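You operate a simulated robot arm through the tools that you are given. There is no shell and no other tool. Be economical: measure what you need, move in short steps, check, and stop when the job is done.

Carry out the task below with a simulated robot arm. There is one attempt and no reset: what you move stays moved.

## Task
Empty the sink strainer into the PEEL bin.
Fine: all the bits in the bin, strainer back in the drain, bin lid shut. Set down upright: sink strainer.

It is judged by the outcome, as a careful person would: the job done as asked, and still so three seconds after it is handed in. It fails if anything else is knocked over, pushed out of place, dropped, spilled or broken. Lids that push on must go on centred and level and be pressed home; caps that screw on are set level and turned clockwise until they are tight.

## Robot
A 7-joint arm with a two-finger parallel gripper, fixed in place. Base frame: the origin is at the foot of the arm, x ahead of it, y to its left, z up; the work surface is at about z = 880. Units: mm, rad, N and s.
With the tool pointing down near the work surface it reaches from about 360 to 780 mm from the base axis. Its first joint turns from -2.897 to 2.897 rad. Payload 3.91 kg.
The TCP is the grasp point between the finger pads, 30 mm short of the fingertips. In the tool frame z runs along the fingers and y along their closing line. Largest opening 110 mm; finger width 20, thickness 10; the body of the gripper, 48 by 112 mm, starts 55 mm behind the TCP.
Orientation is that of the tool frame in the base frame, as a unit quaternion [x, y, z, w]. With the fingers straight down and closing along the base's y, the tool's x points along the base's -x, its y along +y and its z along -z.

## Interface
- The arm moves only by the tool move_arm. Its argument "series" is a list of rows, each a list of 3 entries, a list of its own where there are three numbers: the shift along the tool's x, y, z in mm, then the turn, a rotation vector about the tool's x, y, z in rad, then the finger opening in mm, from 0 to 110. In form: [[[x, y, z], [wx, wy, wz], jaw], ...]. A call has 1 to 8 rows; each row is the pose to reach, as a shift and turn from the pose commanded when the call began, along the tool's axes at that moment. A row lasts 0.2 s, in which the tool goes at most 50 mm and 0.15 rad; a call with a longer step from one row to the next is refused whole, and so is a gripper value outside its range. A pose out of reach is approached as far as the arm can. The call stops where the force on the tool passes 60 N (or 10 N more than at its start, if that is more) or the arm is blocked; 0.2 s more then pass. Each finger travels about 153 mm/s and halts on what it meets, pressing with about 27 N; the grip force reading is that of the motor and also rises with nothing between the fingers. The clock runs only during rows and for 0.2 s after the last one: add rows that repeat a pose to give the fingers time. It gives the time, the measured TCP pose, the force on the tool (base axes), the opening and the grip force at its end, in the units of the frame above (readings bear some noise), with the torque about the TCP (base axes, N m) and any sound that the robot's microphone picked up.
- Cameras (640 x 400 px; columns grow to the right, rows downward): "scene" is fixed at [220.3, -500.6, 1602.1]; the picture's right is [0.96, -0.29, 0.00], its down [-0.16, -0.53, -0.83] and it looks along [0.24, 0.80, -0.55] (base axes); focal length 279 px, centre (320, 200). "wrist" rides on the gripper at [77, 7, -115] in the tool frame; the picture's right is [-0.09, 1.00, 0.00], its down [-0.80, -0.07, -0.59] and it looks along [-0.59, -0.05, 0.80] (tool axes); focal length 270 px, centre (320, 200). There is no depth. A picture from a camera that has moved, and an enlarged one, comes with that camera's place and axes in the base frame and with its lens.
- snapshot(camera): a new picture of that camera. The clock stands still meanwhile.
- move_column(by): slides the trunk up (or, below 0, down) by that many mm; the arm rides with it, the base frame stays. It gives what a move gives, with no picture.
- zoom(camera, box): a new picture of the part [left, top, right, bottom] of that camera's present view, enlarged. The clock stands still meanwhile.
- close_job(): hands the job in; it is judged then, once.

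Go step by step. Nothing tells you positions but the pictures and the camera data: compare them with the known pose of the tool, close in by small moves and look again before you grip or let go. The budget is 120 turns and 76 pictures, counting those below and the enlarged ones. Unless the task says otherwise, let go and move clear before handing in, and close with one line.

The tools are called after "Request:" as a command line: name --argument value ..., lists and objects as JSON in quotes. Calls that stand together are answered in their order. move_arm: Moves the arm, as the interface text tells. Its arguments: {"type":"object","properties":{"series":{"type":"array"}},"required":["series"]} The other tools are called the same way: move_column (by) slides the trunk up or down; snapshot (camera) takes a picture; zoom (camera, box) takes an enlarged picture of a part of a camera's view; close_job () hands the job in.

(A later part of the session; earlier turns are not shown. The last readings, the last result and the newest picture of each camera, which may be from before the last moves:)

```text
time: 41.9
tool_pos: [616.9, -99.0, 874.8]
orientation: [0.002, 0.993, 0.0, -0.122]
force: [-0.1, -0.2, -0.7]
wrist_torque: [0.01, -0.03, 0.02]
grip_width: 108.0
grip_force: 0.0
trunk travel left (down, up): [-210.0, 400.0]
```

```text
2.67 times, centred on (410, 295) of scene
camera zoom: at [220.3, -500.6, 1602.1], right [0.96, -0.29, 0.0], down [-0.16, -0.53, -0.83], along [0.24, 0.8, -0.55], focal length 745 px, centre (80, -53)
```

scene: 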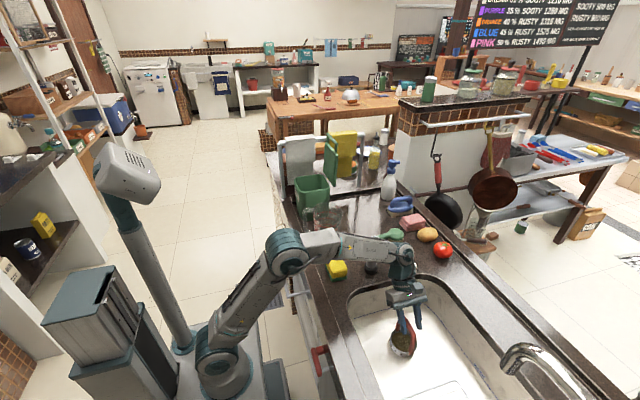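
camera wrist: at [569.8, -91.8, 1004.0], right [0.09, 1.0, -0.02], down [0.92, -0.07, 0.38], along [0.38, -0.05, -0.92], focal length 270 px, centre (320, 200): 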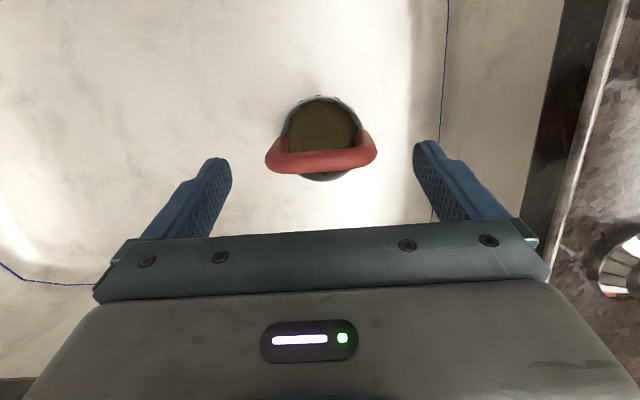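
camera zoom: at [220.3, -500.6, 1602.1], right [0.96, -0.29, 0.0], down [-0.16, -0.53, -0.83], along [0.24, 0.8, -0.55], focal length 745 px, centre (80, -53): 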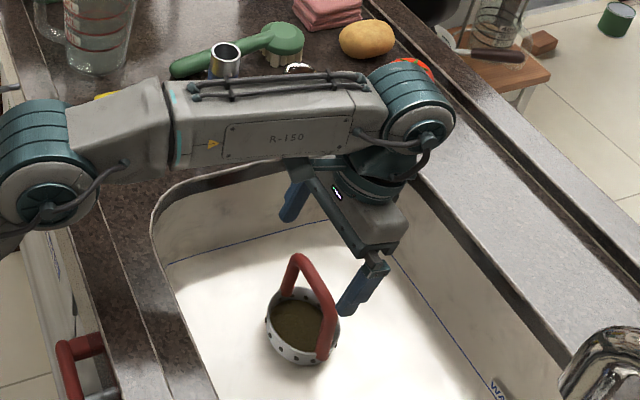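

The arch is centred between the open fingers (outer width about 88 mm against 108 mm open). I'll descend straight with the arm, in stages.

Request:
move_arm --series '[[[-5, 0, 20], [0, 0, 0], 109], [[-10, 0, 40], [0, 0, 0], 109], [[-14.5, 0, 58.2], [0, 0, 0], 109], [[-14.5, 0, 58.2], [0, 0, 0], 109]]'

Request:
snapshot --camera "wrist"

Request:
zoom --camera "scene" --box '[350, 260, 470, 370]'

```text
time: 42.9
tool_pos: [619.0, -100.7, 813.0]
orientation: [0.002, 0.993, 0.001, -0.122]
force: [0.3, -0.2, 0.0]
wrist_torque: [-0.02, 0.0, -0.01]
grip_width: 109.0
grip_force: 0.2
trunk travel left (down, up): [-210.0, 400.0]
```

```text
36 pictures are left
camera wrist: at [570.6, -93.5, 942.3], right [0.09, 1.0, -0.02], down [0.92, -0.07, 0.38], along [0.38, -0.05, -0.92], focal length 270 px, centre (320, 200)
```

wrist: 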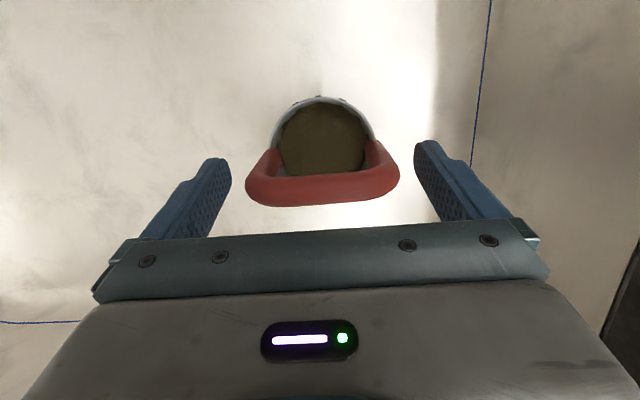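

```text
3.64 times, centred on (410, 315) of scene
camera zoom: at [220.3, -500.6, 1602.1], right [0.96, -0.29, 0.0], down [-0.16, -0.53, -0.83], along [0.24, 0.8, -0.55], focal length 1016 px, centre (-7, -218)
```

zoom: 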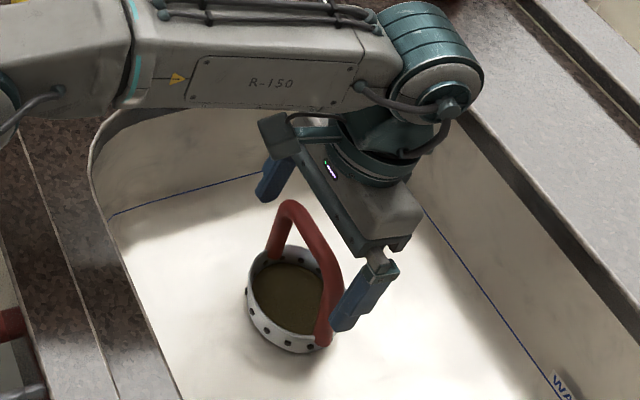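

The bar centre is at z≈810 and the arch is about 79 mm wide. I'll lower another 35 mm so the pads sit on the legs, tips above the rim, then close.

Request:
move_arm --series '[[[-4, 1, 17], [0, 0, 0], 109], [[-8.5, 1, 34], [0, 0, 0], 109], [[-8.5, 1, 34], [0, 0, 0], 109]]'

Request:
zoom --camera "scene" --box '[350, 260, 470, 370]'

Request:
snapshot --camera "wrist"

```text
time: 43.7
tool_pos: [618.5, -96.7, 776.7]
orientation: [0.001, 0.992, 0.0, -0.122]
force: [-0.3, 0.4, -0.6]
wrist_torque: [0.01, 0.01, -0.02]
grip_width: 108.8
grip_force: 0.0
trunk travel left (down, up): [-210.0, 400.0]
```

```text
3.64 times, centred on (410, 315) of scene
camera zoom: at [220.3, -500.6, 1602.1], right [0.96, -0.29, 0.0], down [-0.16, -0.53, -0.83], along [0.24, 0.8, -0.55], focal length 1016 px, centre (-7, -218)
```

zoom: 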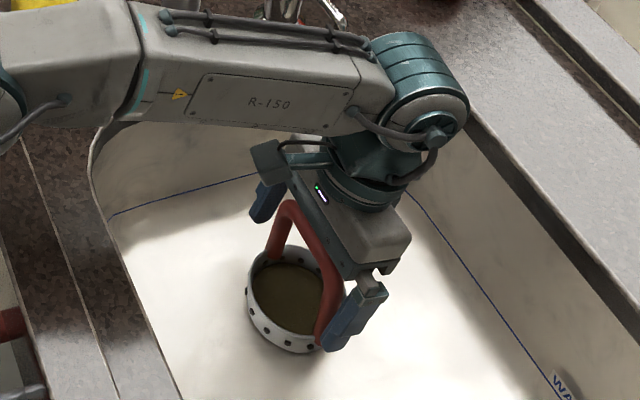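

```text
33 pictures are left
camera wrist: at [571.1, -91.4, 907.2], right [0.09, 1.0, -0.02], down [0.92, -0.07, 0.38], along [0.38, -0.05, -0.92], focal length 270 px, centre (320, 200)
```

wrist: 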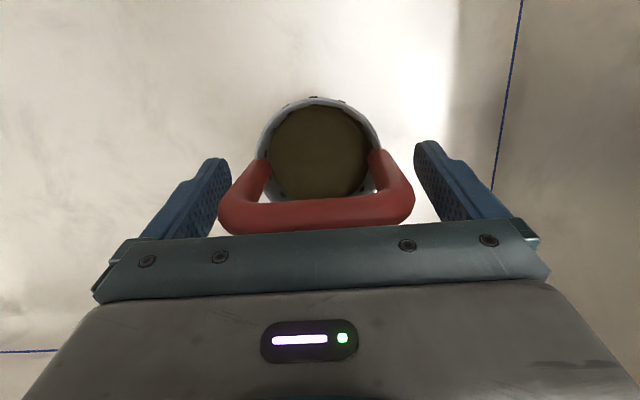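

The fingers are outside both legs with balanced gaps. I'll shift 2 mm toward -y and close.

Request:
move_arm --series '[[[0, -2, 0], [0, 0, 0], 95], [[0, -2, 0], [0, 0, 0], 80], [[0, -2, 0], [0, 0, 0], 70], [[0, -2, 0], [0, 0, 0], 70]]'

Request:
snapshot --camera "wrist"

```text
time: 44.7
tool_pos: [618.3, -101.0, 778.4]
orientation: [0.001, 0.992, -0.001, -0.123]
force: [1.2, -0.7, 0.1]
wrist_torque: [0.01, 0.01, 0.0]
grip_width: 69.9
grip_force: 0.0
trunk travel left (down, up): [-210.0, 400.0]
```

```text
32 pictures are left
camera wrist: at [571.0, -93.3, 907.8], right [0.09, 1.0, -0.02], down [0.92, -0.07, 0.38], along [0.38, -0.05, -0.92], focal length 270 px, centre (320, 200)
```

wrist: 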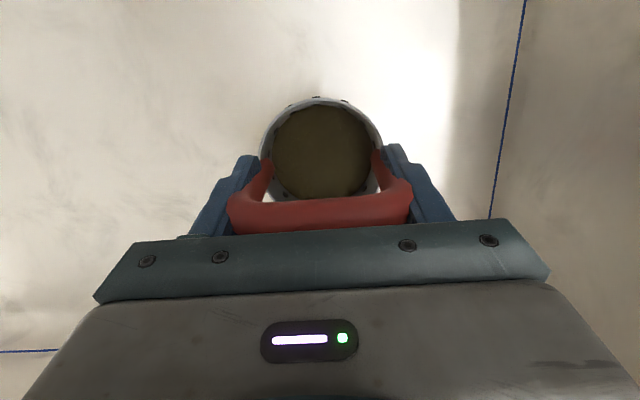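

Not in contact yet at 70 mm. I'll close further.

Request:
move_arm --series '[[[0, 0, 0], [0, 0, 0], 60], [[0, 0, 0], [0, 0, 0], 45], [[0, 0, 0], [0, 0, 0], 40], [[0, 0, 0], [0, 0, 0], 40]]'

Request:
snapshot --camera "wrist"

```text
time: 45.7
tool_pos: [619.1, -100.0, 777.7]
orientation: [0.002, 0.992, -0.001, -0.123]
force: [0.1, 0.4, 0.3]
wrist_torque: [-0.02, -0.02, -0.03]
grip_width: 54.6
grip_force: 26.8
trunk travel left (down, up): [-210.0, 400.0]
```

```text
31 pictures are left
camera wrist: at [571.0, -93.2, 907.8], right [0.09, 1.0, -0.02], down [0.92, -0.07, 0.38], along [0.38, -0.05, -0.92], focal length 270 px, centre (320, 200)
```

wrist: 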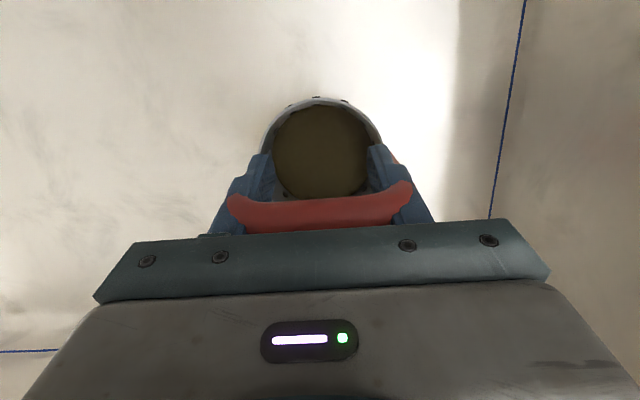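

The grip stopped at 54.6 mm with force, but the bar ends seem to stick out past the fingers. I'll look closer.

Request:
zoom --camera "wrist" --box '[220, 90, 420, 240]'

Request:
zoom --camera "scene" --box '[370, 290, 450, 360]'

```text
2.67 times, centred on (320, 165) of wrist
camera zoom: at [571.0, -93.2, 907.8], right [0.09, 1.0, -0.02], down [0.92, -0.07, 0.38], along [0.38, -0.05, -0.92], focal length 721 px, centre (320, 293)
```

zoom: 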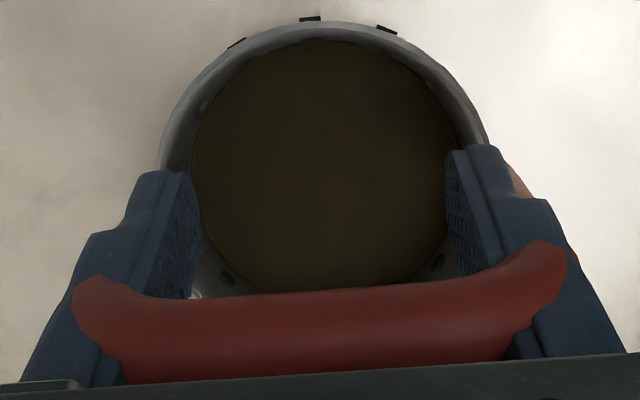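

```text
5.71 times, centred on (410, 325) of scene
camera zoom: at [220.3, -500.6, 1602.1], right [0.96, -0.29, 0.0], down [-0.16, -0.53, -0.83], along [0.24, 0.8, -0.55], focal length 1597 px, centre (-194, -514)
```

zoom: 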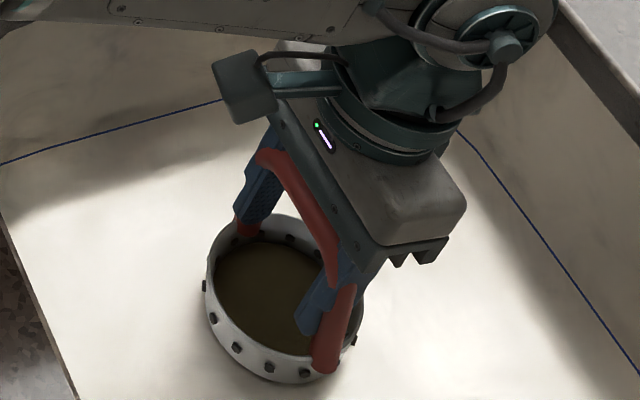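

The visual legs overlap the pads, so the solid part gripped is probably just the bar, end-on. I'll lift a little to see how the strainer hangs and what it weighs.

Request:
move_arm --series '[[[3, 0, -12], [0, 0, 0], 40], [[6, 0, -24], [0, 0, 0], 40], [[9.7, 0, -39], [0, 0, 0], 40], [[9.7, 0, -39], [0, 0, 0], 40], [[9.7, 0, -39], [0, 0, 0], 40]]'

Request:
zoom --camera "scene" --box '[370, 290, 450, 360]'

```text
time: 46.9
tool_pos: [617.8, -98.9, 819.1]
orientation: [0.002, 0.992, 0.0, -0.123]
force: [0.0, 0.0, -0.4]
wrist_torque: [0.0, 0.01, 0.03]
grip_width: 54.5
grip_force: 27.0
trunk travel left (down, up): [-210.0, 400.0]
```

```text
5.71 times, centred on (410, 325) of scene
camera zoom: at [220.3, -500.6, 1602.1], right [0.96, -0.29, 0.0], down [-0.16, -0.53, -0.83], along [0.24, 0.8, -0.55], focal length 1597 px, centre (-194, -514)
```

zoom: 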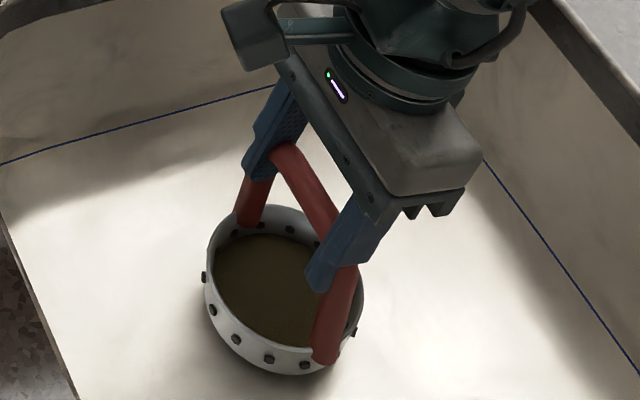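

The fingers slid up and the strainer barely moved, so the end-on hold slips. I'll switch to gripping across the top bar: open, rise, straighten and turn 90° so that tool x points to +y.

Request:
move_arm --series '[[[0, 0, 0], [0, 0, 0], 70], [[0, 0, 0], [0, 0, 0], 100], [[8, 0, -30], [0, 0, 0], 109], [[17, 0, -68], [0, 0, 0], 109], [[17, 0, -68], [0, -0.12, 0], 80], [[17, 0, -68], [0, -0.245, 0], 50], [[17, 0, -68], [0, -0.245, 0], 40]]'

Request:
move_arm --series '[[[0, 0, -5], [0, 0, 0.15], 40], [[0, 0, -10], [0, 0, 0.3], 40], [[0, 0, -15], [0, 0, 0.45], 40], [[0, 0, -20], [0, 0, 0.6], 40], [[0, 0, -20], [0, 0, 0.75], 40], [[0, 0, -20], [0, 0, 0.9], 40], [[0, 0, -20], [0, 0, 1.05], 40], [[0, 0, -20], [0, 0, 1.2], 40]]'

Request:
move_arm --series '[[[0, 0, 0], [0, 0, 0.15], 40], [[0, 0, 0], [0, 0, 0.3], 40], [[0, 0, 0], [0, 0, 0.37], 40], [[0, 0, 0], [0, 0, 0.37], 40]]'

Request:
snapshot --camera "wrist"

```text
time: 48.5
tool_pos: [616.7, -98.9, 889.6]
orientation: [0.001, 1.0, -0.001, 0.001]
force: [0.1, 0.3, -0.8]
wrist_torque: [0.01, -0.02, -0.02]
grip_width: 40.1
grip_force: 0.2
trunk travel left (down, up): [-210.0, 400.0]
```

```text
time: 50.3
tool_pos: [618.2, -99.3, 910.6]
orientation: [0.567, 0.824, 0.0, 0.0]
force: [-0.3, -0.4, 0.2]
wrist_torque: [-0.01, -0.02, 0.02]
grip_width: 40.0
grip_force: 0.1
trunk travel left (down, up): [-210.0, 400.0]
```

```text
time: 51.3
tool_pos: [618.3, -99.8, 909.9]
orientation: [0.709, 0.705, 0.0, 0.0]
force: [-0.2, -0.5, 0.6]
wrist_torque: [-0.01, -0.02, 0.01]
grip_width: 39.9
grip_force: 0.1
trunk travel left (down, up): [-210.0, 400.0]
```

```text
27 pictures are left
camera wrist: at [623.7, -23.2, 1023.5], right [1.0, -0.09, 0.0], down [-0.07, -0.8, 0.59], along [-0.05, -0.59, -0.8], focal length 270 px, centre (320, 200)
```

wrist: 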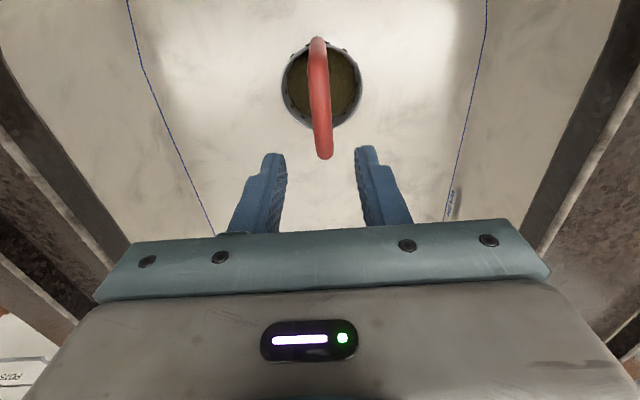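

The strainer is still upright in the drain. The bar is at x≈619.5, centred near y≈-95. I'll lean the hand 0.3 rad toward -y (clear there), descend onto the bar, and grip.

Request:
move_arm --series '[[[0, 1, 0], [0, 0.15, 0], 40], [[0, 1, 0], [0, 0.3, 0], 40], [[0, 1, 0], [0, 0.3, 0], 40]]'

Request:
move_arm --series '[[[-11, 0, 36], [0, 0, 0], 40], [[-22, 0, 72], [0, 0, 0], 40], [[-33, 0, 107], [0, 0, 0], 40], [[-33, 0, 107], [0, 0, 0], 40], [[-33, 0, 107], [0, 0, 0], 5], [[-33, 0, 107], [0, 0, 0], 5], [[-33, 0, 107], [0, 0, 0], 5]]'

Request:
zoom --camera "scene" --box '[370, 280, 450, 360]'

```text
time: 52.1
tool_pos: [619.6, -100.1, 910.3]
orientation: [0.7, 0.699, 0.106, -0.106]
force: [-0.2, -0.2, -0.1]
wrist_torque: [0.03, 0.03, 0.01]
grip_width: 40.0
grip_force: 0.0
trunk travel left (down, up): [-210.0, 400.0]
```

```text
time: 53.7
tool_pos: [618.3, -100.6, 796.4]
orientation: [0.7, 0.698, 0.105, -0.105]
force: [-0.6, 1.0, 0.3]
wrist_torque: [0.04, 0.01, 0.0]
grip_width: 15.0
grip_force: 27.0
trunk travel left (down, up): [-210.0, 400.0]
```

```text
5.00 times, centred on (410, 320) of scene
camera zoom: at [220.3, -500.6, 1602.1], right [0.96, -0.29, 0.0], down [-0.16, -0.53, -0.83], along [0.24, 0.8, -0.55], focal length 1397 px, centre (-130, -400)
```

zoom: 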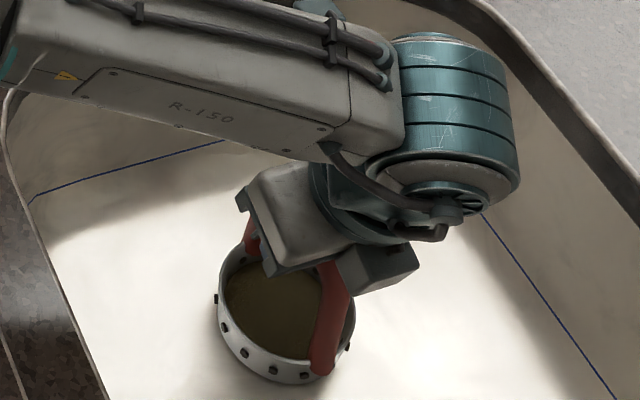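

Gripped across the bar (15 mm). I'll lift 50 mm straight up and check.

Request:
move_arm --series '[[[3, 0, -10], [0, 0, 0], 5], [[6, 0, -20], [0, 0, 0], 5], [[10, 0, -32], [0, 0, 0], 5], [[15, 0, -48], [0, 0, 0], 5], [[15, 0, -48], [0, 0, 0], 5]]'

Request:
zoom --camera "scene" --box '[370, 280, 450, 360]'

```text
time: 54.9
tool_pos: [620.9, -99.0, 846.9]
orientation: [0.7, 0.698, 0.107, -0.106]
force: [0.6, 0.3, -0.2]
wrist_torque: [-0.02, 0.0, 0.0]
grip_width: 14.6
grip_force: 27.2
trunk travel left (down, up): [-210.0, 400.0]
```

```text
5.00 times, centred on (410, 320) of scene
camera zoom: at [220.3, -500.6, 1602.1], right [0.96, -0.29, 0.0], down [-0.16, -0.53, -0.83], along [0.24, 0.8, -0.55], focal length 1397 px, centre (-130, -400)
```

zoom: 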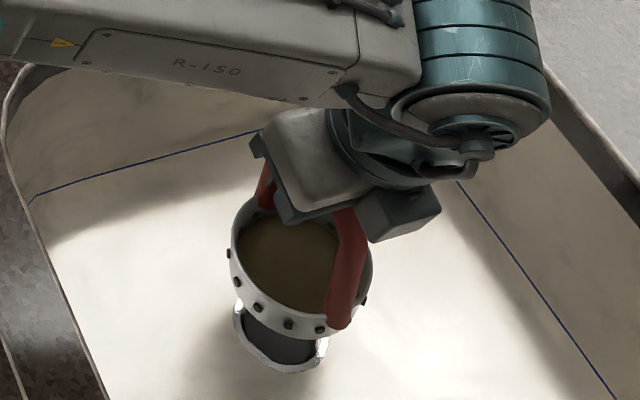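

The strainer is free, level and light. I'll raise the trunk, then carry it level toward the bin, turning about the vertical.

Request:
move_column --by 375

Request:
move_arm --series '[[[32, -5, 10], [0.0443, 0, -0.143], 5], [[64, -10, 20], [0.0887, 0, -0.2865], 5], [[97, -15, 30], [0.133, 0, -0.43], 5], [[129, -20, 40], [0.1773, 0, -0.573], 5], [[161, -25, 50], [0.2216, 0, -0.716], 5], [[193, -30, 60], [0.266, 0, -0.8595], 5], [[226, -35, 70], [0.3103, 0, -1.003], 5], [[258, -40, 80], [0.3546, 0, -1.146], 5]]'

Request:
snapshot --camera "scene"

```text
time: 58.5
tool_pos: [619.1, -98.6, 1220.6]
orientation: [0.7, 0.698, 0.106, -0.105]
force: [0.4, 0.2, -1.2]
wrist_torque: [-0.02, -0.01, 0.03]
grip_width: 14.9
grip_force: 26.7
trunk travel left (down, up): [-585.0, 25.0]
```

```text
time: 60.4
tool_pos: [580.1, 170.2, 1222.6]
orientation: [0.183, 0.972, 0.028, -0.147]
force: [0.1, 0.0, -1.5]
wrist_torque: [0.01, -0.03, -0.02]
grip_width: 15.0
grip_force: 26.9
trunk travel left (down, up): [-585.0, 25.0]
```

```text
24 pictures are left
```

scene: 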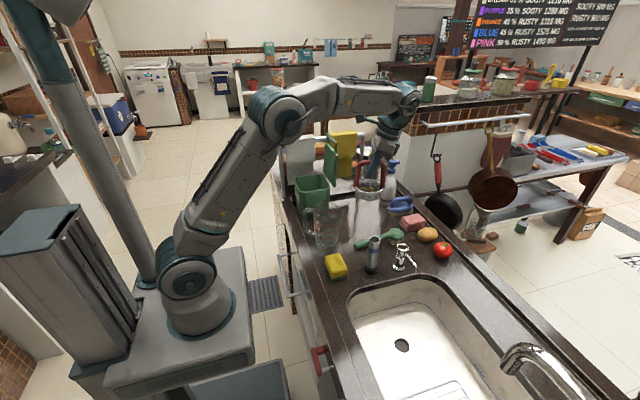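

The strainer is held level, and the empty drain is visible near (620, -97). I'll carry on around in front of the open lid to above the bin.

Request:
move_arm --series '[[[43.5, -7, 13.5], [0.0421, 0, -0.1361], 5], [[87, -14, 27], [0.0842, 0, -0.2722], 5], [[127.9, -14.5, 39.6], [0.1263, 0, -0.4083], 5], [[147.8, 25.6, 45.7], [0.1684, 0, -0.5444], 5], [[163.4, 67.6, 50.6], [0.2105, 0, -0.6805], 5], [[179, 109.5, 55.4], [0.2526, 0, -0.8166], 5], [[190.1, 153.3, 58.8], [0.2947, 0, -0.9527], 5], [[199.5, 192.4, 61.7], [0.3369, 0, -1.0887], 5]]'

Request:
zoom --camera "scene" --box '[260, 80, 400, 240]'

```text
time: 62.1
tool_pos: [453.9, 429.3, 1221.4]
orientation: [-0.372, 0.916, -0.056, -0.139]
force: [-0.3, 0.2, -0.8]
wrist_torque: [-0.03, 0.01, 0.0]
grip_width: 14.7
grip_force: 26.9
trunk travel left (down, up): [-585.0, 25.0]
```

```text
2.50 times, centred on (330, 160) of scene
camera zoom: at [220.3, -500.6, 1602.1], right [0.96, -0.29, 0.0], down [-0.16, -0.53, -0.83], along [0.24, 0.8, -0.55], focal length 699 px, centre (295, 300)
```

zoom: 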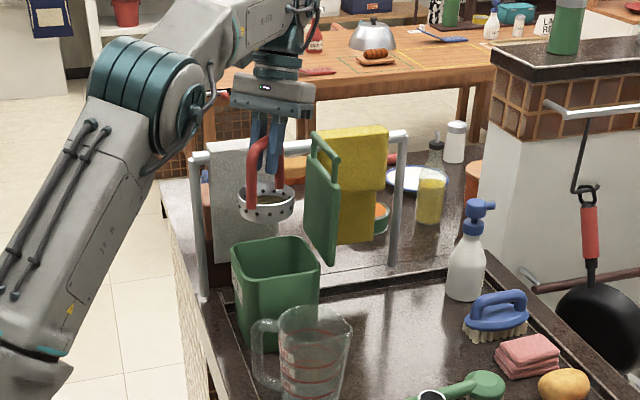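

The basket is right above the bin opening, whose centre I measure at (470, 442). Now I'll tilt outward about the closing axis, moving the TCP so the pouring lip stays over the centre.

Request:
move_arm --series '[[[0, 0, 0], [0, -0.15, 0], 5], [[-2, 0, -0.6], [0, -0.3, 0], 5], [[-4, 0, -1.2], [0, -0.45, 0], 5], [[-6, 0, -1.8], [0, -0.6, 0], 5], [[-8, 0, -2.4], [0, -0.75, 0], 5], [[-2, 0, -0.6], [0, -0.9, 0], 5], [[8, 0, 2.4], [0, -1.05, 0], 5], [[17, 0, 5.3], [0, -1.2, 0], 5]]'

Request:
zoom --camera "scene" --box '[260, 80, 400, 240]'

```text
time: 64.0
tool_pos: [442.6, 414.3, 1224.3]
orientation: [-0.337, 0.835, 0.162, 0.404]
force: [0.2, -0.3, -1.0]
wrist_torque: [-0.01, 0.05, 0.01]
grip_width: 15.0
grip_force: 26.9
trunk travel left (down, up): [-585.0, 25.0]
```

```text
2.50 times, centred on (330, 160) of scene
camera zoom: at [220.3, -500.6, 1602.1], right [0.96, -0.29, 0.0], down [-0.16, -0.53, -0.83], along [0.24, 0.8, -0.55], focal length 699 px, centre (295, 300)
```

zoom: 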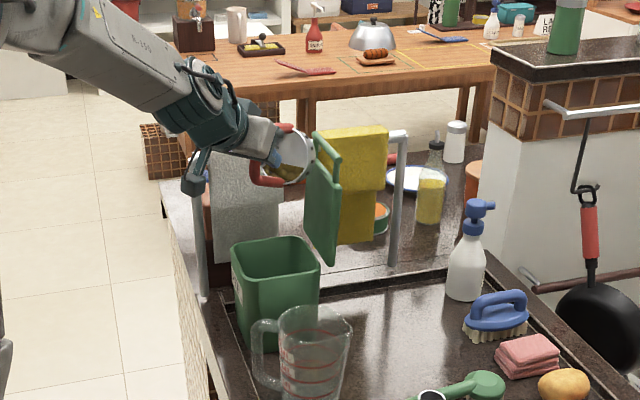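

The hold is firm at about 69° tilt. I'll continue to about 100° and check with the wrist camera.

Request:
move_arm --series '[[[3.7, 0, -4.7], [0, -0.14, 0], 5], [[6.8, 0, -8.7], [0, -0.28, 0], 5], [[9.9, 0, -12.6], [0, -0.42, 0], 5], [[12.3, 0, -15.8], [0, -0.55, 0], 5], [[12.3, 0, -15.8], [0, -0.55, 0], 5]]'

Request:
zoom --camera "scene" --box '[280, 110, 360, 220]'

```text
time: 65.2
tool_pos: [429.7, 400.4, 1222.7]
orientation: [-0.279, 0.695, 0.247, 0.615]
force: [-0.1, -0.4, -0.2]
wrist_torque: [0.01, 0.0, 0.02]
grip_width: 14.8
grip_force: 26.7
out of reach, approached as far as the arm can: row 1
trunk travel left (down, up): [-585.0, 25.0]
```

```text
3.64 times, centred on (320, 165) of scene
camera zoom: at [220.3, -500.6, 1602.1], right [0.96, -0.29, 0.0], down [-0.16, -0.53, -0.83], along [0.24, 0.8, -0.55], focal length 1016 px, centre (320, 327)
```

zoom: 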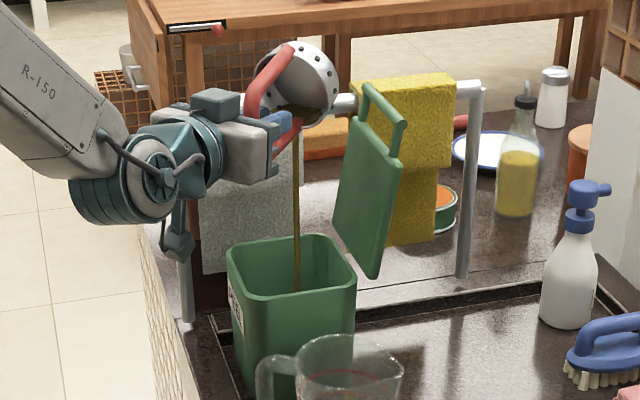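

It's pouring as a stream straight into the bin. I'll hold here, then tilt further.

Request:
move_arm --series '[[[0, 0, 0], [0, 0, 0], 5], [[0, 0, 0], [0, 0, 0], 5], [[0, 0, 0], [0, 0, 0], 5], [[0, 0, 0], [0, 0, 0], 5], [[0, 0, 0], [0, 0, 0], 5], [[0, 0, 0], [0, -0.1, 0], 5], [[0, 0, 0], [0, -0.2, 0], 5], [[0, 0, 0], [0, -0.2, 0], 5]]'

Request:
zoom --camera "scene" --box '[280, 110, 360, 220]'

```text
time: 67.0
tool_pos: [427.8, 400.3, 1221.9]
orientation: [-0.254, 0.629, 0.275, 0.682]
force: [0.3, -0.7, -0.2]
wrist_torque: [-0.02, 0.02, 0.04]
grip_width: 14.8
grip_force: 27.0
trunk travel left (down, up): [-585.0, 25.0]
```

```text
3.64 times, centred on (320, 165) of scene
camera zoom: at [220.3, -500.6, 1602.1], right [0.96, -0.29, 0.0], down [-0.16, -0.53, -0.83], along [0.24, 0.8, -0.55], focal length 1016 px, centre (320, 327)
```

zoom: 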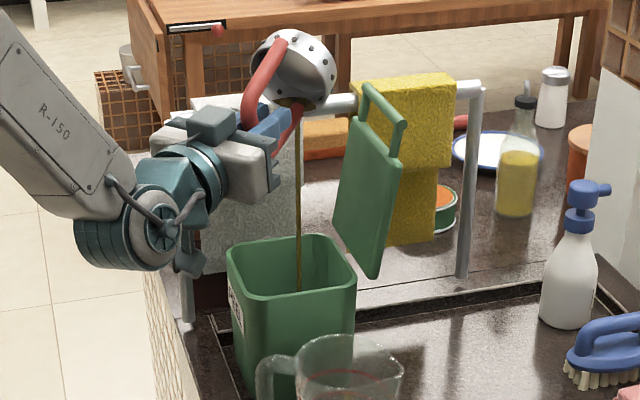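

Still streaming on target. I'll tilt further and hold.

Request:
move_arm --series '[[[0, 0, 0], [0, -0.1, 0], 5], [[0, 0, 0], [0, -0.2, 0], 5], [[0, 0, -3], [0, -0.3, 0], 5], [[0, 0, -3], [0, -0.4, 0], 5], [[0, 0, -3], [0, -0.4, 0], 5], [[0, 0, -3], [0, -0.4, 0], 5], [[0, 0, -3], [0, -0.4, 0], 5], [[0, 0, -3], [0, -0.4, 0], 5]]'

Request:
zoom --camera "scene" --box '[280, 110, 360, 220]'

```text
time: 68.8
tool_pos: [425.3, 397.0, 1222.1]
orientation: [-0.194, 0.481, 0.319, 0.793]
force: [-1.0, -0.1, -0.2]
wrist_torque: [-0.06, 0.02, 0.0]
grip_width: 14.8
grip_force: 26.9
trunk travel left (down, up): [-585.0, 25.0]
```

```text
3.64 times, centred on (320, 165) of scene
camera zoom: at [220.3, -500.6, 1602.1], right [0.96, -0.29, 0.0], down [-0.16, -0.53, -0.83], along [0.24, 0.8, -0.55], focal length 1016 px, centre (320, 327)
```

zoom: 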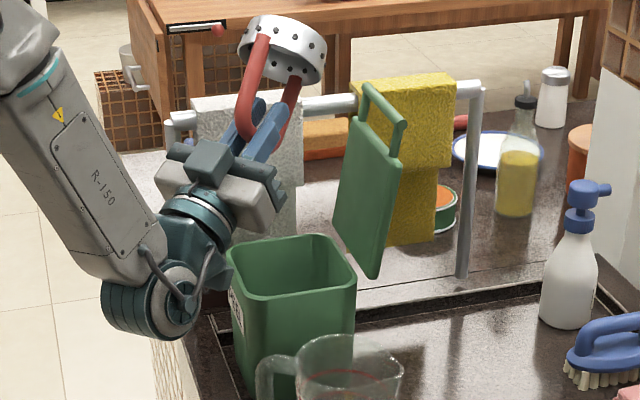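

The stream has stopped at about 135° tilt. I'll check the inside of the basket with the wrist camera.

Request:
snapshot --camera "wrist"

```text
18 pictures are left
camera wrist: at [372.7, 356.6, 1100.3], right [-0.72, 0.69, 0.08], down [-0.6, -0.67, 0.44], along [0.35, 0.27, 0.9], focal length 270 px, centre (320, 200)
```

wrist: 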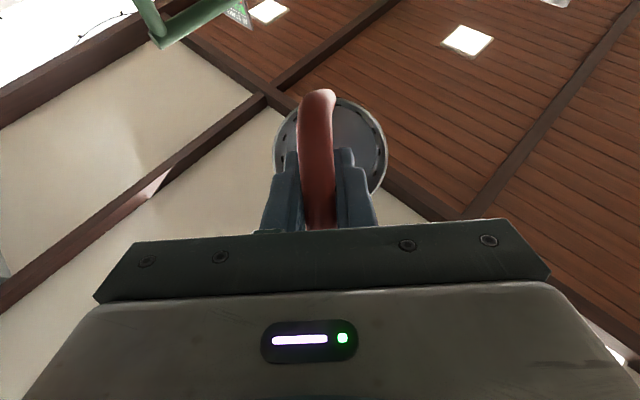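

The basket is empty. I'll reverse the tilt over the bin back to upright.

Request:
move_arm --series '[[[1, 0, 2], [0, 0.15, 0], 5], [[2, 0, 3.5], [0, 0.3, 0], 5], [[3, 0, 5.3], [0, 0.45, 0], 5], [[4, 0, 7], [0, 0.6, 0], 5], [[5.6, 0, 10.6], [0, 0.75, 0], 5], [[8, 0, 15], [0, 0.9, 0], 5], [[10.8, 0, 20.3], [0, 1.05, 0], 5], [[14, 0, 26.5], [0, 1.2, 0], 5]]'

Request:
move_arm --series '[[[-6.5, 0, 7.5], [0, 0.145, 0], 5], [[-13, 0, 15], [0, 0.29, 0], 5], [[-17, 0, 19.6], [0, 0.435, 0], 5], [[-16, 0, 18], [0, 0.58, 0], 5], [[-14.4, 0, 16.6], [0, 0.725, 0], 5], [[-13, 0, 15], [0, 0.87, 0], 5], [[-12, 0, 13.6], [0, 1.015, 0], 5], [[-12, 0, 13.6], [0, 1.15, 0], 5]]'

Request:
zoom --camera "scene" --box '[260, 80, 400, 240]'

```text
time: 70.5
tool_pos: [446.3, 419.8, 1220.9]
orientation: [-0.341, 0.845, 0.153, 0.382]
force: [0.0, 0.8, -0.9]
wrist_torque: [-0.04, 0.02, 0.02]
grip_width: 14.9
grip_force: 27.1
trunk travel left (down, up): [-585.0, 25.0]
```

```text
time: 72.3
tool_pos: [463.8, 430.4, 1221.8]
orientation: [-0.368, 0.918, -0.055, -0.139]
force: [0.3, 0.4, -0.3]
wrist_torque: [-0.02, 0.0, 0.02]
grip_width: 15.0
grip_force: 27.2
trunk travel left (down, up): [-585.0, 25.0]
```

```text
2.50 times, centred on (330, 160) of scene
camera zoom: at [220.3, -500.6, 1602.1], right [0.96, -0.29, 0.0], down [-0.16, -0.53, -0.83], along [0.24, 0.8, -0.55], focal length 699 px, centre (295, 300)
```

zoom: 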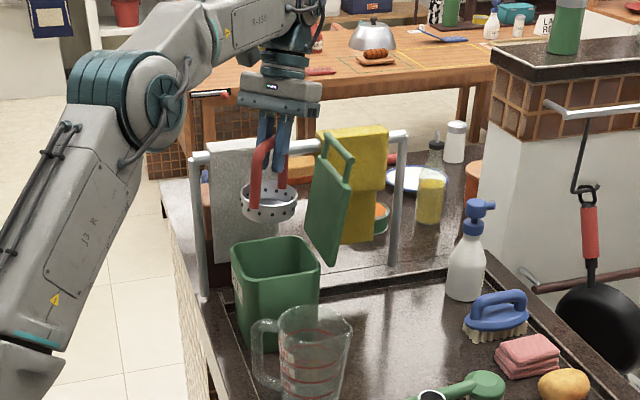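

Upright, empty and steady. I'll carry it back along the reverse path to above the sink.

Request:
move_arm --series '[[[30, -25.3, 9.3], [-0.0421, 0, 0.1361], 5], [[63.3, -54.2, 19.6], [-0.0842, 0, 0.2722], 5], [[93.2, -86.6, 28.8], [-0.1263, 0, 0.4083], 5], [[123, -119, 38.1], [-0.1684, 0, 0.5444], 5], [[146.1, -151.3, 45.2], [-0.2105, 0, 0.6805], 5], [[131.9, -193.5, 40.8], [-0.2526, 0, 0.8166], 5], [[113.1, -230.7, 35], [-0.2947, 0, 0.9527], 5], [[92.8, -267.8, 28.7], [-0.3369, 0, 1.0887], 5]]'

Request:
move_arm --series '[[[-16, -29.6, -4.9], [-0.0443, 0, 0.1433], 5], [[-32, -59.2, -9.9], [-0.0887, 0, 0.2865], 5], [[-47.9, -88.7, -14.8], [-0.133, 0, 0.43], 5], [[-63.9, -118.3, -19.8], [-0.1773, 0, 0.573], 5], [[-79.9, -147.9, -24.7], [-0.2216, 0, 0.7163], 5], [[-95.9, -177.5, -29.6], [-0.266, 0, 0.8595], 5], [[-111.8, -207, -34.6], [-0.3103, 0, 1.003], 5], [[-127.8, -236.6, -39.5], [-0.3546, 0, 1.146], 5]]'

Request:
move_arm --series '[[[0, 0, 0], [0, 0, 0], 5]]'

```text
time: 74.2
tool_pos: [580.9, 169.8, 1220.0]
orientation: [0.185, 0.971, 0.029, -0.148]
force: [1.0, 0.3, -1.5]
wrist_torque: [-0.02, 0.01, -0.02]
grip_width: 14.9
grip_force: 27.6
trunk travel left (down, up): [-585.0, 25.0]
```

```text
time: 76.0
tool_pos: [616.1, -100.3, 1222.1]
orientation: [0.701, 0.697, 0.106, -0.105]
force: [-0.1, -0.4, -0.9]
wrist_torque: [0.01, 0.0, 0.01]
grip_width: 14.8
grip_force: 26.6
trunk travel left (down, up): [-585.0, 25.0]
```

```text
time: 76.3
tool_pos: [615.1, -99.0, 1222.5]
orientation: [0.701, 0.698, 0.106, -0.105]
force: [0.5, -0.4, -0.2]
wrist_torque: [0.02, 0.0, -0.04]
grip_width: 14.7
grip_force: 27.2
trunk travel left (down, up): [-585.0, 25.0]
```

I'm back over the sink, about 4 mm short in x. I'll correct that, lower the trunk to just above the drain, and check the alignment.

Request:
move_arm --series '[[[0, 4, 0], [0, 0, 0], 5], [[0, 4, 0], [0, 0, 0], 5]]'

Request:
move_column --by -375

Request:
zoom --camera "scene" --box '[370, 280, 450, 360]'

Request:
snapshot --camera "wrist"

```text
time: 77.0
tool_pos: [620.6, -98.4, 1221.4]
orientation: [0.7, 0.698, 0.106, -0.105]
force: [-0.1, 0.0, -0.9]
wrist_torque: [0.02, 0.01, 0.02]
grip_width: 14.7
grip_force: 27.1
trunk travel left (down, up): [-585.0, 25.0]
```

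```text
time: 80.6
tool_pos: [620.5, -97.7, 847.2]
orientation: [0.7, 0.699, 0.105, -0.106]
force: [-0.2, 0.5, -1.1]
wrist_torque: [-0.01, 0.02, 0.01]
grip_width: 14.7
grip_force: 27.5
trunk travel left (down, up): [-210.0, 400.0]
```

```text
5.00 times, centred on (410, 320) of scene
camera zoom: at [220.3, -500.6, 1602.1], right [0.96, -0.29, 0.0], down [-0.16, -0.53, -0.83], along [0.24, 0.8, -0.55], focal length 1397 px, centre (-130, -400)
```

zoom: 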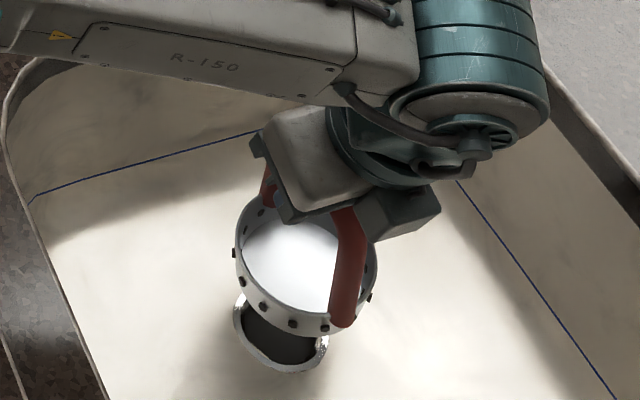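

```text
15 pictures are left
camera wrist: at [625.9, -59.2, 978.5], right [1.0, -0.09, -0.03], down [-0.07, -0.94, 0.33], along [-0.05, -0.33, -0.94], focal length 270 px, centre (320, 200)
```

wrist: 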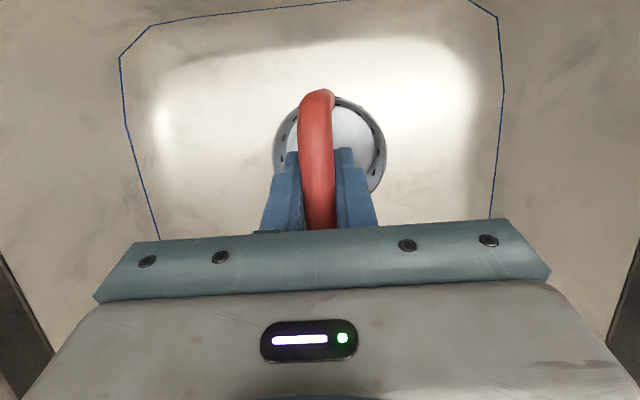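

The strainer sits about 3 mm to +x compared with the lifted-off picture. I'll correct by (-3, -1) mm and lower it in gently while watching the force.

Request:
move_arm --series '[[[-1, -3, 0], [0, 0, 0], 5], [[-4, -3, 10], [0, 0, 0], 5], [[-7, -3, 19], [0, 0, 0], 5], [[-10, -3, 28.5], [0, 0, 0], 5], [[-10, -3, 28.5], [0, 0, 0], 5]]'

Request:
zoom --camera "scene" --box '[370, 280, 450, 360]'

```text
time: 81.8
tool_pos: [615.6, -99.4, 816.7]
orientation: [0.7, 0.698, 0.106, -0.105]
force: [0.0, -0.7, -0.2]
wrist_torque: [-0.01, 0.03, -0.02]
grip_width: 14.6
grip_force: 27.0
trunk travel left (down, up): [-210.0, 400.0]
```

```text
5.00 times, centred on (410, 320) of scene
camera zoom: at [220.3, -500.6, 1602.1], right [0.96, -0.29, 0.0], down [-0.16, -0.53, -0.83], along [0.24, 0.8, -0.55], focal length 1397 px, centre (-130, -400)
```

zoom: 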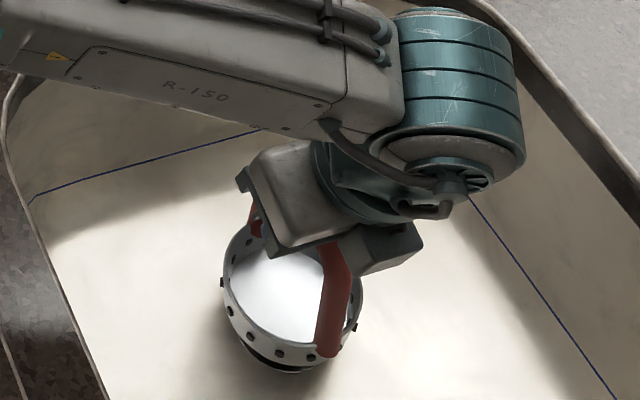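

It matches the expected position to within about 1 mm. I'll lower the rest of the way.

Request:
move_arm --series '[[[-2, 0, 6], [0, 0, 0], 5], [[-4, 0, 12], [0, 0, 0], 5], [[-5.6, 0, 18], [0, 0, 0], 5], [[-6.3, 0, 20.2], [0, 0, 0], 5], [[-6.3, 0, 20.2], [0, 0, 0], 5]]'

Request:
zoom --camera "scene" --box '[370, 280, 450, 360]'

```text
time: 83.0
tool_pos: [616.4, -98.0, 799.6]
orientation: [0.7, 0.698, 0.108, -0.104]
force: [6.4, -1.7, 24.9]
wrist_torque: [-0.14, 0.09, 0.06]
grip_width: 14.9
grip_force: 26.6
trunk travel left (down, up): [-210.0, 400.0]
```

```text
5.00 times, centred on (410, 320) of scene
camera zoom: at [220.3, -500.6, 1602.1], right [0.96, -0.29, 0.0], down [-0.16, -0.53, -0.83], along [0.24, 0.8, -0.55], focal length 1397 px, centre (-130, -400)
```

zoom: 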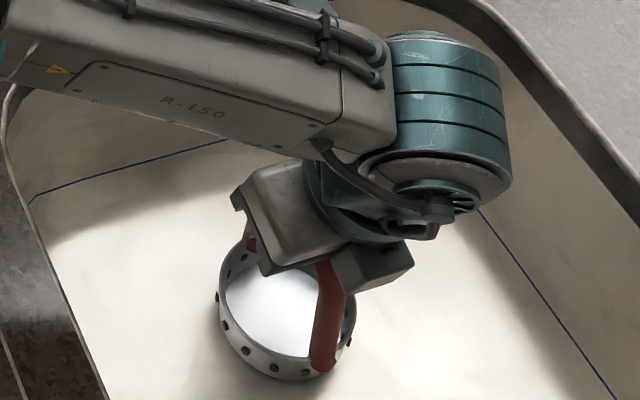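

Contact is felt (25 N) and the rim knobs are within about 1 mm of their original pixels, so it's seated. I'll release and rise.

Request:
move_arm --series '[[[0.6, 0, -2], [0, 0, 0], 14], [[0.6, 0, -2], [0, 0, 0], 40], [[0.6, 0, -2], [0, 0, 0], 40], [[12, 0, -37], [0, 0, 0], 40], [[23, 0, -75], [0, 0, 0], 40], [[34, 0, -110], [0, 0, 0], 40]]'

Request:
move_column --by 340

Request:
zoom --camera "scene" --box '[370, 280, 450, 360]'

```text
time: 84.4
tool_pos: [618.3, -101.0, 910.4]
orientation: [0.7, 0.698, 0.105, -0.106]
force: [-0.5, 0.7, 0.5]
wrist_torque: [-0.01, 0.01, 0.0]
grip_width: 40.1
grip_force: 0.0
trunk travel left (down, up): [-210.0, 400.0]
```

```text
time: 87.7
tool_pos: [617.3, -102.4, 1251.2]
orientation: [0.7, 0.698, 0.106, -0.106]
force: [-0.2, 0.3, 1.2]
wrist_torque: [-0.02, -0.01, -0.03]
grip_width: 40.1
grip_force: 0.1
trunk travel left (down, up): [-550.0, 60.0]
```

```text
5.00 times, centred on (410, 320) of scene
camera zoom: at [220.3, -500.6, 1602.1], right [0.96, -0.29, 0.0], down [-0.16, -0.53, -0.83], along [0.24, 0.8, -0.55], focal length 1397 px, centre (-130, -400)
```

zoom: 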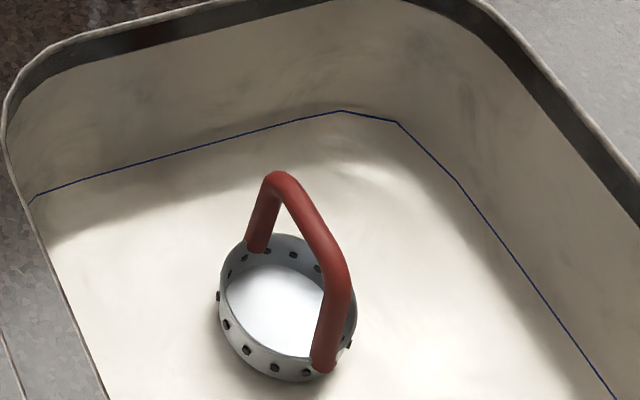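

The strainer is upright in the drain, but the rim looks about 3–4 mm higher than at first; my earlier tug had loosened it. I'll press it home by pushing centrally on the bar with closed fingers.

Request:
move_arm --series '[[[0, 1, 0], [0, -0.15, 0], 10], [[0, 1, 0], [0, -0.3, 0], 0], [[0, 1, 0], [0, -0.3, 0], 0]]'

Request:
move_column --by -340

Request:
move_arm --series '[[[1, 0, 30], [0, 0, 0], 0], [[1, 0, 50], [0, 0, 0], 0], [[1, 0, 56], [0, 0, 0], 0], [[1, 0, 60], [0, 0, 0], 0], [[1, 0, 63], [0, 0, 0], 0], [[1, 0, 65], [0, 0, 0], 0]]'

```text
time: 88.5
tool_pos: [619.1, -101.1, 1250.9]
orientation: [0.707, 0.707, 0.0, 0.001]
force: [0.7, 0.4, 0.6]
wrist_torque: [0.01, 0.01, -0.02]
grip_width: 0.0
grip_force: 27.2
trunk travel left (down, up): [-550.0, 60.0]
```

```text
time: 91.8
tool_pos: [619.0, -100.0, 910.7]
orientation: [0.708, 0.706, 0.0, 0.0]
force: [-1.1, -0.3, -0.8]
wrist_torque: [0.02, 0.02, -0.02]
grip_width: 0.0
grip_force: 26.7
trunk travel left (down, up): [-210.0, 400.0]
```

```text
time: 93.2
tool_pos: [617.9, -98.3, 848.5]
orientation: [0.707, 0.707, 0.001, 0.002]
force: [3.0, 1.5, 17.2]
wrist_torque: [0.05, -0.14, -0.03]
grip_width: 0.0
grip_force: 27.3
trunk travel left (down, up): [-210.0, 400.0]
```

Contact with the bar (17 N). I'll press slightly more.

Request:
move_arm --series '[[[0, 0, 1.5], [0, 0, 0], 0], [[0, 0, 3], [0, 0, 0], 0], [[0, 0, 4.5], [0, 0, 0], 0], [[0, 0, 6], [0, 0, 0], 0], [[0, 0, 6], [0, 0, 0], 0]]'

```text
time: 94.4
tool_pos: [617.5, -100.2, 848.4]
orientation: [0.708, 0.706, 0.005, 0.006]
force: [9.0, -0.2, 54.1]
wrist_torque: [0.07, -0.37, -0.04]
grip_width: 0.1
grip_force: 26.6
trunk travel left (down, up): [-210.0, 400.0]
```

It's rigid at 54 N with no movement, so it's home. I'll back off and look at the strainer and the bin.

Request:
move_arm --series '[[[0, 0, -20], [0, 0, 0], 0], [[0, 0, -60], [0, 0, 0], 0]]'

Request:
move_column --by 340

Request:
snapshot --camera "scene"

Request:
zoom --camera "scene" --box '[340, 290, 460, 365]'

```text
time: 95.0
tool_pos: [617.5, -101.4, 898.8]
orientation: [0.708, 0.706, -0.001, 0.0]
force: [1.2, -0.6, 0.8]
wrist_torque: [-0.03, 0.02, -0.01]
grip_width: 0.1
grip_force: 27.1
trunk travel left (down, up): [-210.0, 400.0]
```

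```text
time: 98.4
tool_pos: [617.9, -101.8, 1240.7]
orientation: [0.708, 0.707, 0.0, 0.0]
force: [0.6, 0.0, 0.0]
wrist_torque: [-0.01, 0.04, -0.02]
grip_width: 0.0
grip_force: 27.0
trunk travel left (down, up): [-550.0, 60.0]
```

```text
11 pictures are left
```

scene: 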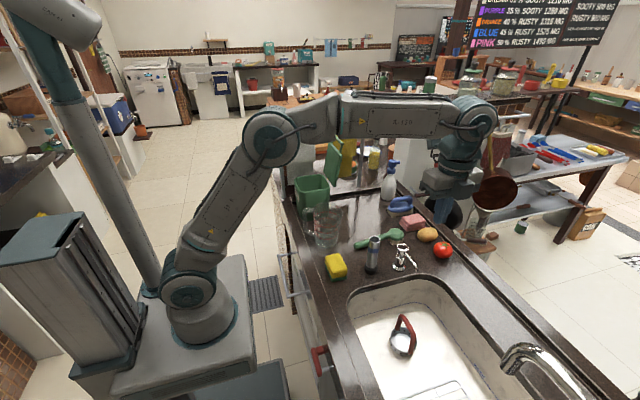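

```text
5.33 times, centred on (400, 328) of scene
camera zoom: at [220.3, -500.6, 1602.1], right [0.96, -0.29, 0.0], down [-0.16, -0.53, -0.83], along [0.24, 0.8, -0.55], focal length 1490 px, centre (-107, -480)
```

zoom: 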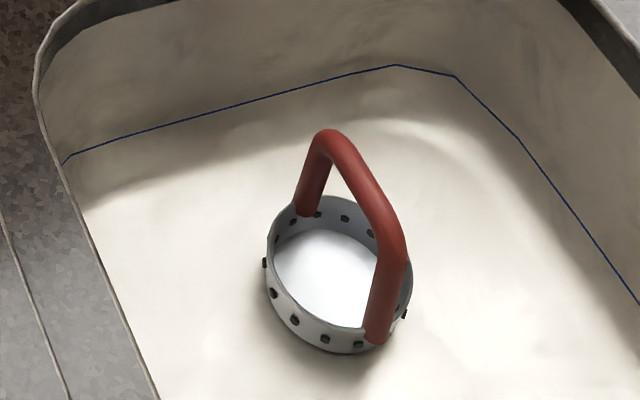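

The strainer is level, but appears about 3 mm higher or a few mm offset in y, which one camera can't separate. I'll reproduce the earlier wrist view (TCP at 618, -100, 910) for comparison.

Request:
move_column --by -340

Request:
move_arm --series '[[[1, 0, -5], [0, 0, 0], 20], [[1, 0, -11], [0, 0, 0], 40], [[1, 0, -11], [0, 0, 0], 40]]'

Request:
snapshot --camera "wrist"

```text
time: 101.7
tool_pos: [617.4, -101.8, 901.7]
orientation: [0.707, 0.707, 0.0, -0.001]
force: [-0.1, 0.1, 0.6]
wrist_torque: [-0.02, -0.02, 0.01]
grip_width: 0.4
grip_force: 26.3
trunk travel left (down, up): [-210.0, 400.0]
```

```text
time: 102.5
tool_pos: [617.7, -100.7, 911.8]
orientation: [0.708, 0.706, 0.0, 0.0]
force: [-0.6, -1.0, 0.0]
wrist_torque: [-0.03, -0.01, 0.03]
grip_width: 39.9
grip_force: 0.1
trunk travel left (down, up): [-210.0, 400.0]
```

```text
9 pictures are left
camera wrist: at [624.0, -23.5, 1025.2], right [1.0, -0.09, 0.0], down [-0.07, -0.8, 0.59], along [-0.05, -0.59, -0.8], focal length 270 px, centre (320, 200)
```

wrist: 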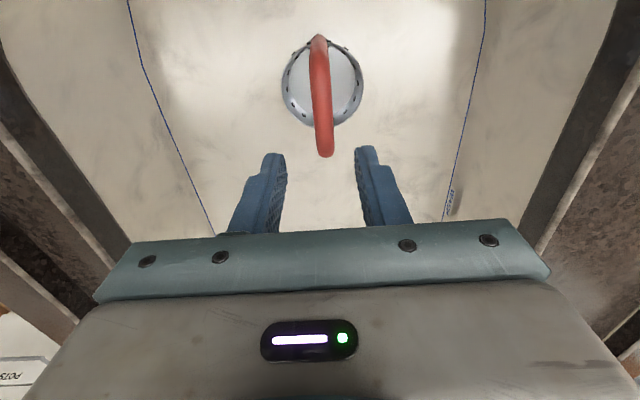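

Between the two views the strainer sits about 3 mm too far toward +y, level and within the drain's play. I'll regrip the bar and nudge it -y with light downward pressure to centre it.

Request:
move_arm --series '[[[0, 1, 40], [0, 0, 0], 40], [[0, 1, 80], [0, 0, 0], 40], [[0, 1, 112], [0, 0, 0], 40], [[0, 1, 112], [0, 0, 0], 5], [[0, 1, 112], [0, 0, 0], 5], [[0, 1, 112], [0, 0, 0], 5]]'

Request:
move_arm --series '[[[0, 0, -2], [0, 0, 0], 5], [[-2, 0, -2], [0, 0, 0], 5], [[-4, 0, -1], [0, 0, 0], 5], [[-4, 0, 1], [0, 0, 0], 5], [[-4, 0, 3], [0, 0, 0], 5], [[-4, 0, 3], [0, 0, 0], 5]]'

```text
time: 103.9
tool_pos: [619.4, -98.9, 798.6]
orientation: [0.708, 0.706, 0.0, 0.0]
force: [0.6, 0.2, -1.4]
wrist_torque: [-0.02, 0.01, -0.02]
grip_width: 14.9
grip_force: 27.0
trunk travel left (down, up): [-210.0, 400.0]
```

```text
time: 105.3
tool_pos: [618.8, -104.2, 796.6]
orientation: [0.708, 0.707, 0.0, 0.0]
force: [1.7, 0.2, 2.7]
wrist_torque: [-0.04, 0.02, 0.03]
grip_width: 14.7
grip_force: 26.5
trunk travel left (down, up): [-210.0, 400.0]
```

It moved freely and dropped about 2 mm. I'll press lightly to confirm, then release and check.

Request:
move_arm --series '[[[0, 0, 1.5], [0, 0, 0], 5], [[0, 0, 3], [0, 0, 0], 5], [[0, 0, 3], [0, 0, 0], 5]]'

Request:
move_arm --series '[[[0, 0, -1], [0, 0, 0], 10], [[0, 0, -2], [0, 0, 0], 40], [[0, 0, -2], [0, 0, 0], 40], [[0, 0, -42], [0, 0, 0], 40], [[0, 0, -85], [0, 0, 0], 40], [[0, 0, -117], [0, 0, 0], 40]]'

Request:
move_column --by 340

Request:
zoom --camera "scene" --box '[340, 290, 460, 365]'

```text
time: 106.1
tool_pos: [617.8, -102.8, 796.1]
orientation: [0.708, 0.706, 0.001, 0.002]
force: [6.8, -0.2, 23.3]
wrist_torque: [0.0, 0.07, -0.03]
grip_width: 15.5
grip_force: 27.0
trunk travel left (down, up): [-210.0, 400.0]
```

```text
time: 107.5
tool_pos: [620.4, -104.2, 908.7]
orientation: [0.709, 0.706, 0.0, 0.0]
force: [-0.6, -0.1, -0.6]
wrist_torque: [-0.01, -0.03, 0.04]
grip_width: 40.0
grip_force: 0.1
trunk travel left (down, up): [-210.0, 400.0]
```

```text
time: 110.8
tool_pos: [620.5, -103.4, 1248.4]
orientation: [0.708, 0.706, 0.0, 0.0]
force: [0.1, 0.4, 0.3]
wrist_torque: [-0.03, -0.02, 0.0]
grip_width: 39.9
grip_force: 0.1
trunk travel left (down, up): [-550.0, 60.0]
```

```text
5.33 times, centred on (400, 328) of scene
camera zoom: at [220.3, -500.6, 1602.1], right [0.96, -0.29, 0.0], down [-0.16, -0.53, -0.83], along [0.24, 0.8, -0.55], focal length 1490 px, centre (-107, -480)
```

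zoom: 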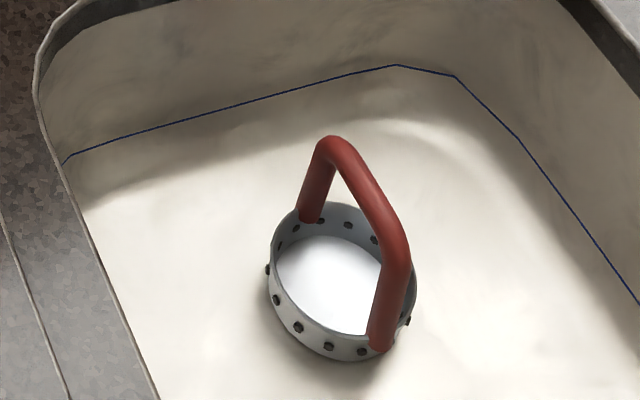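

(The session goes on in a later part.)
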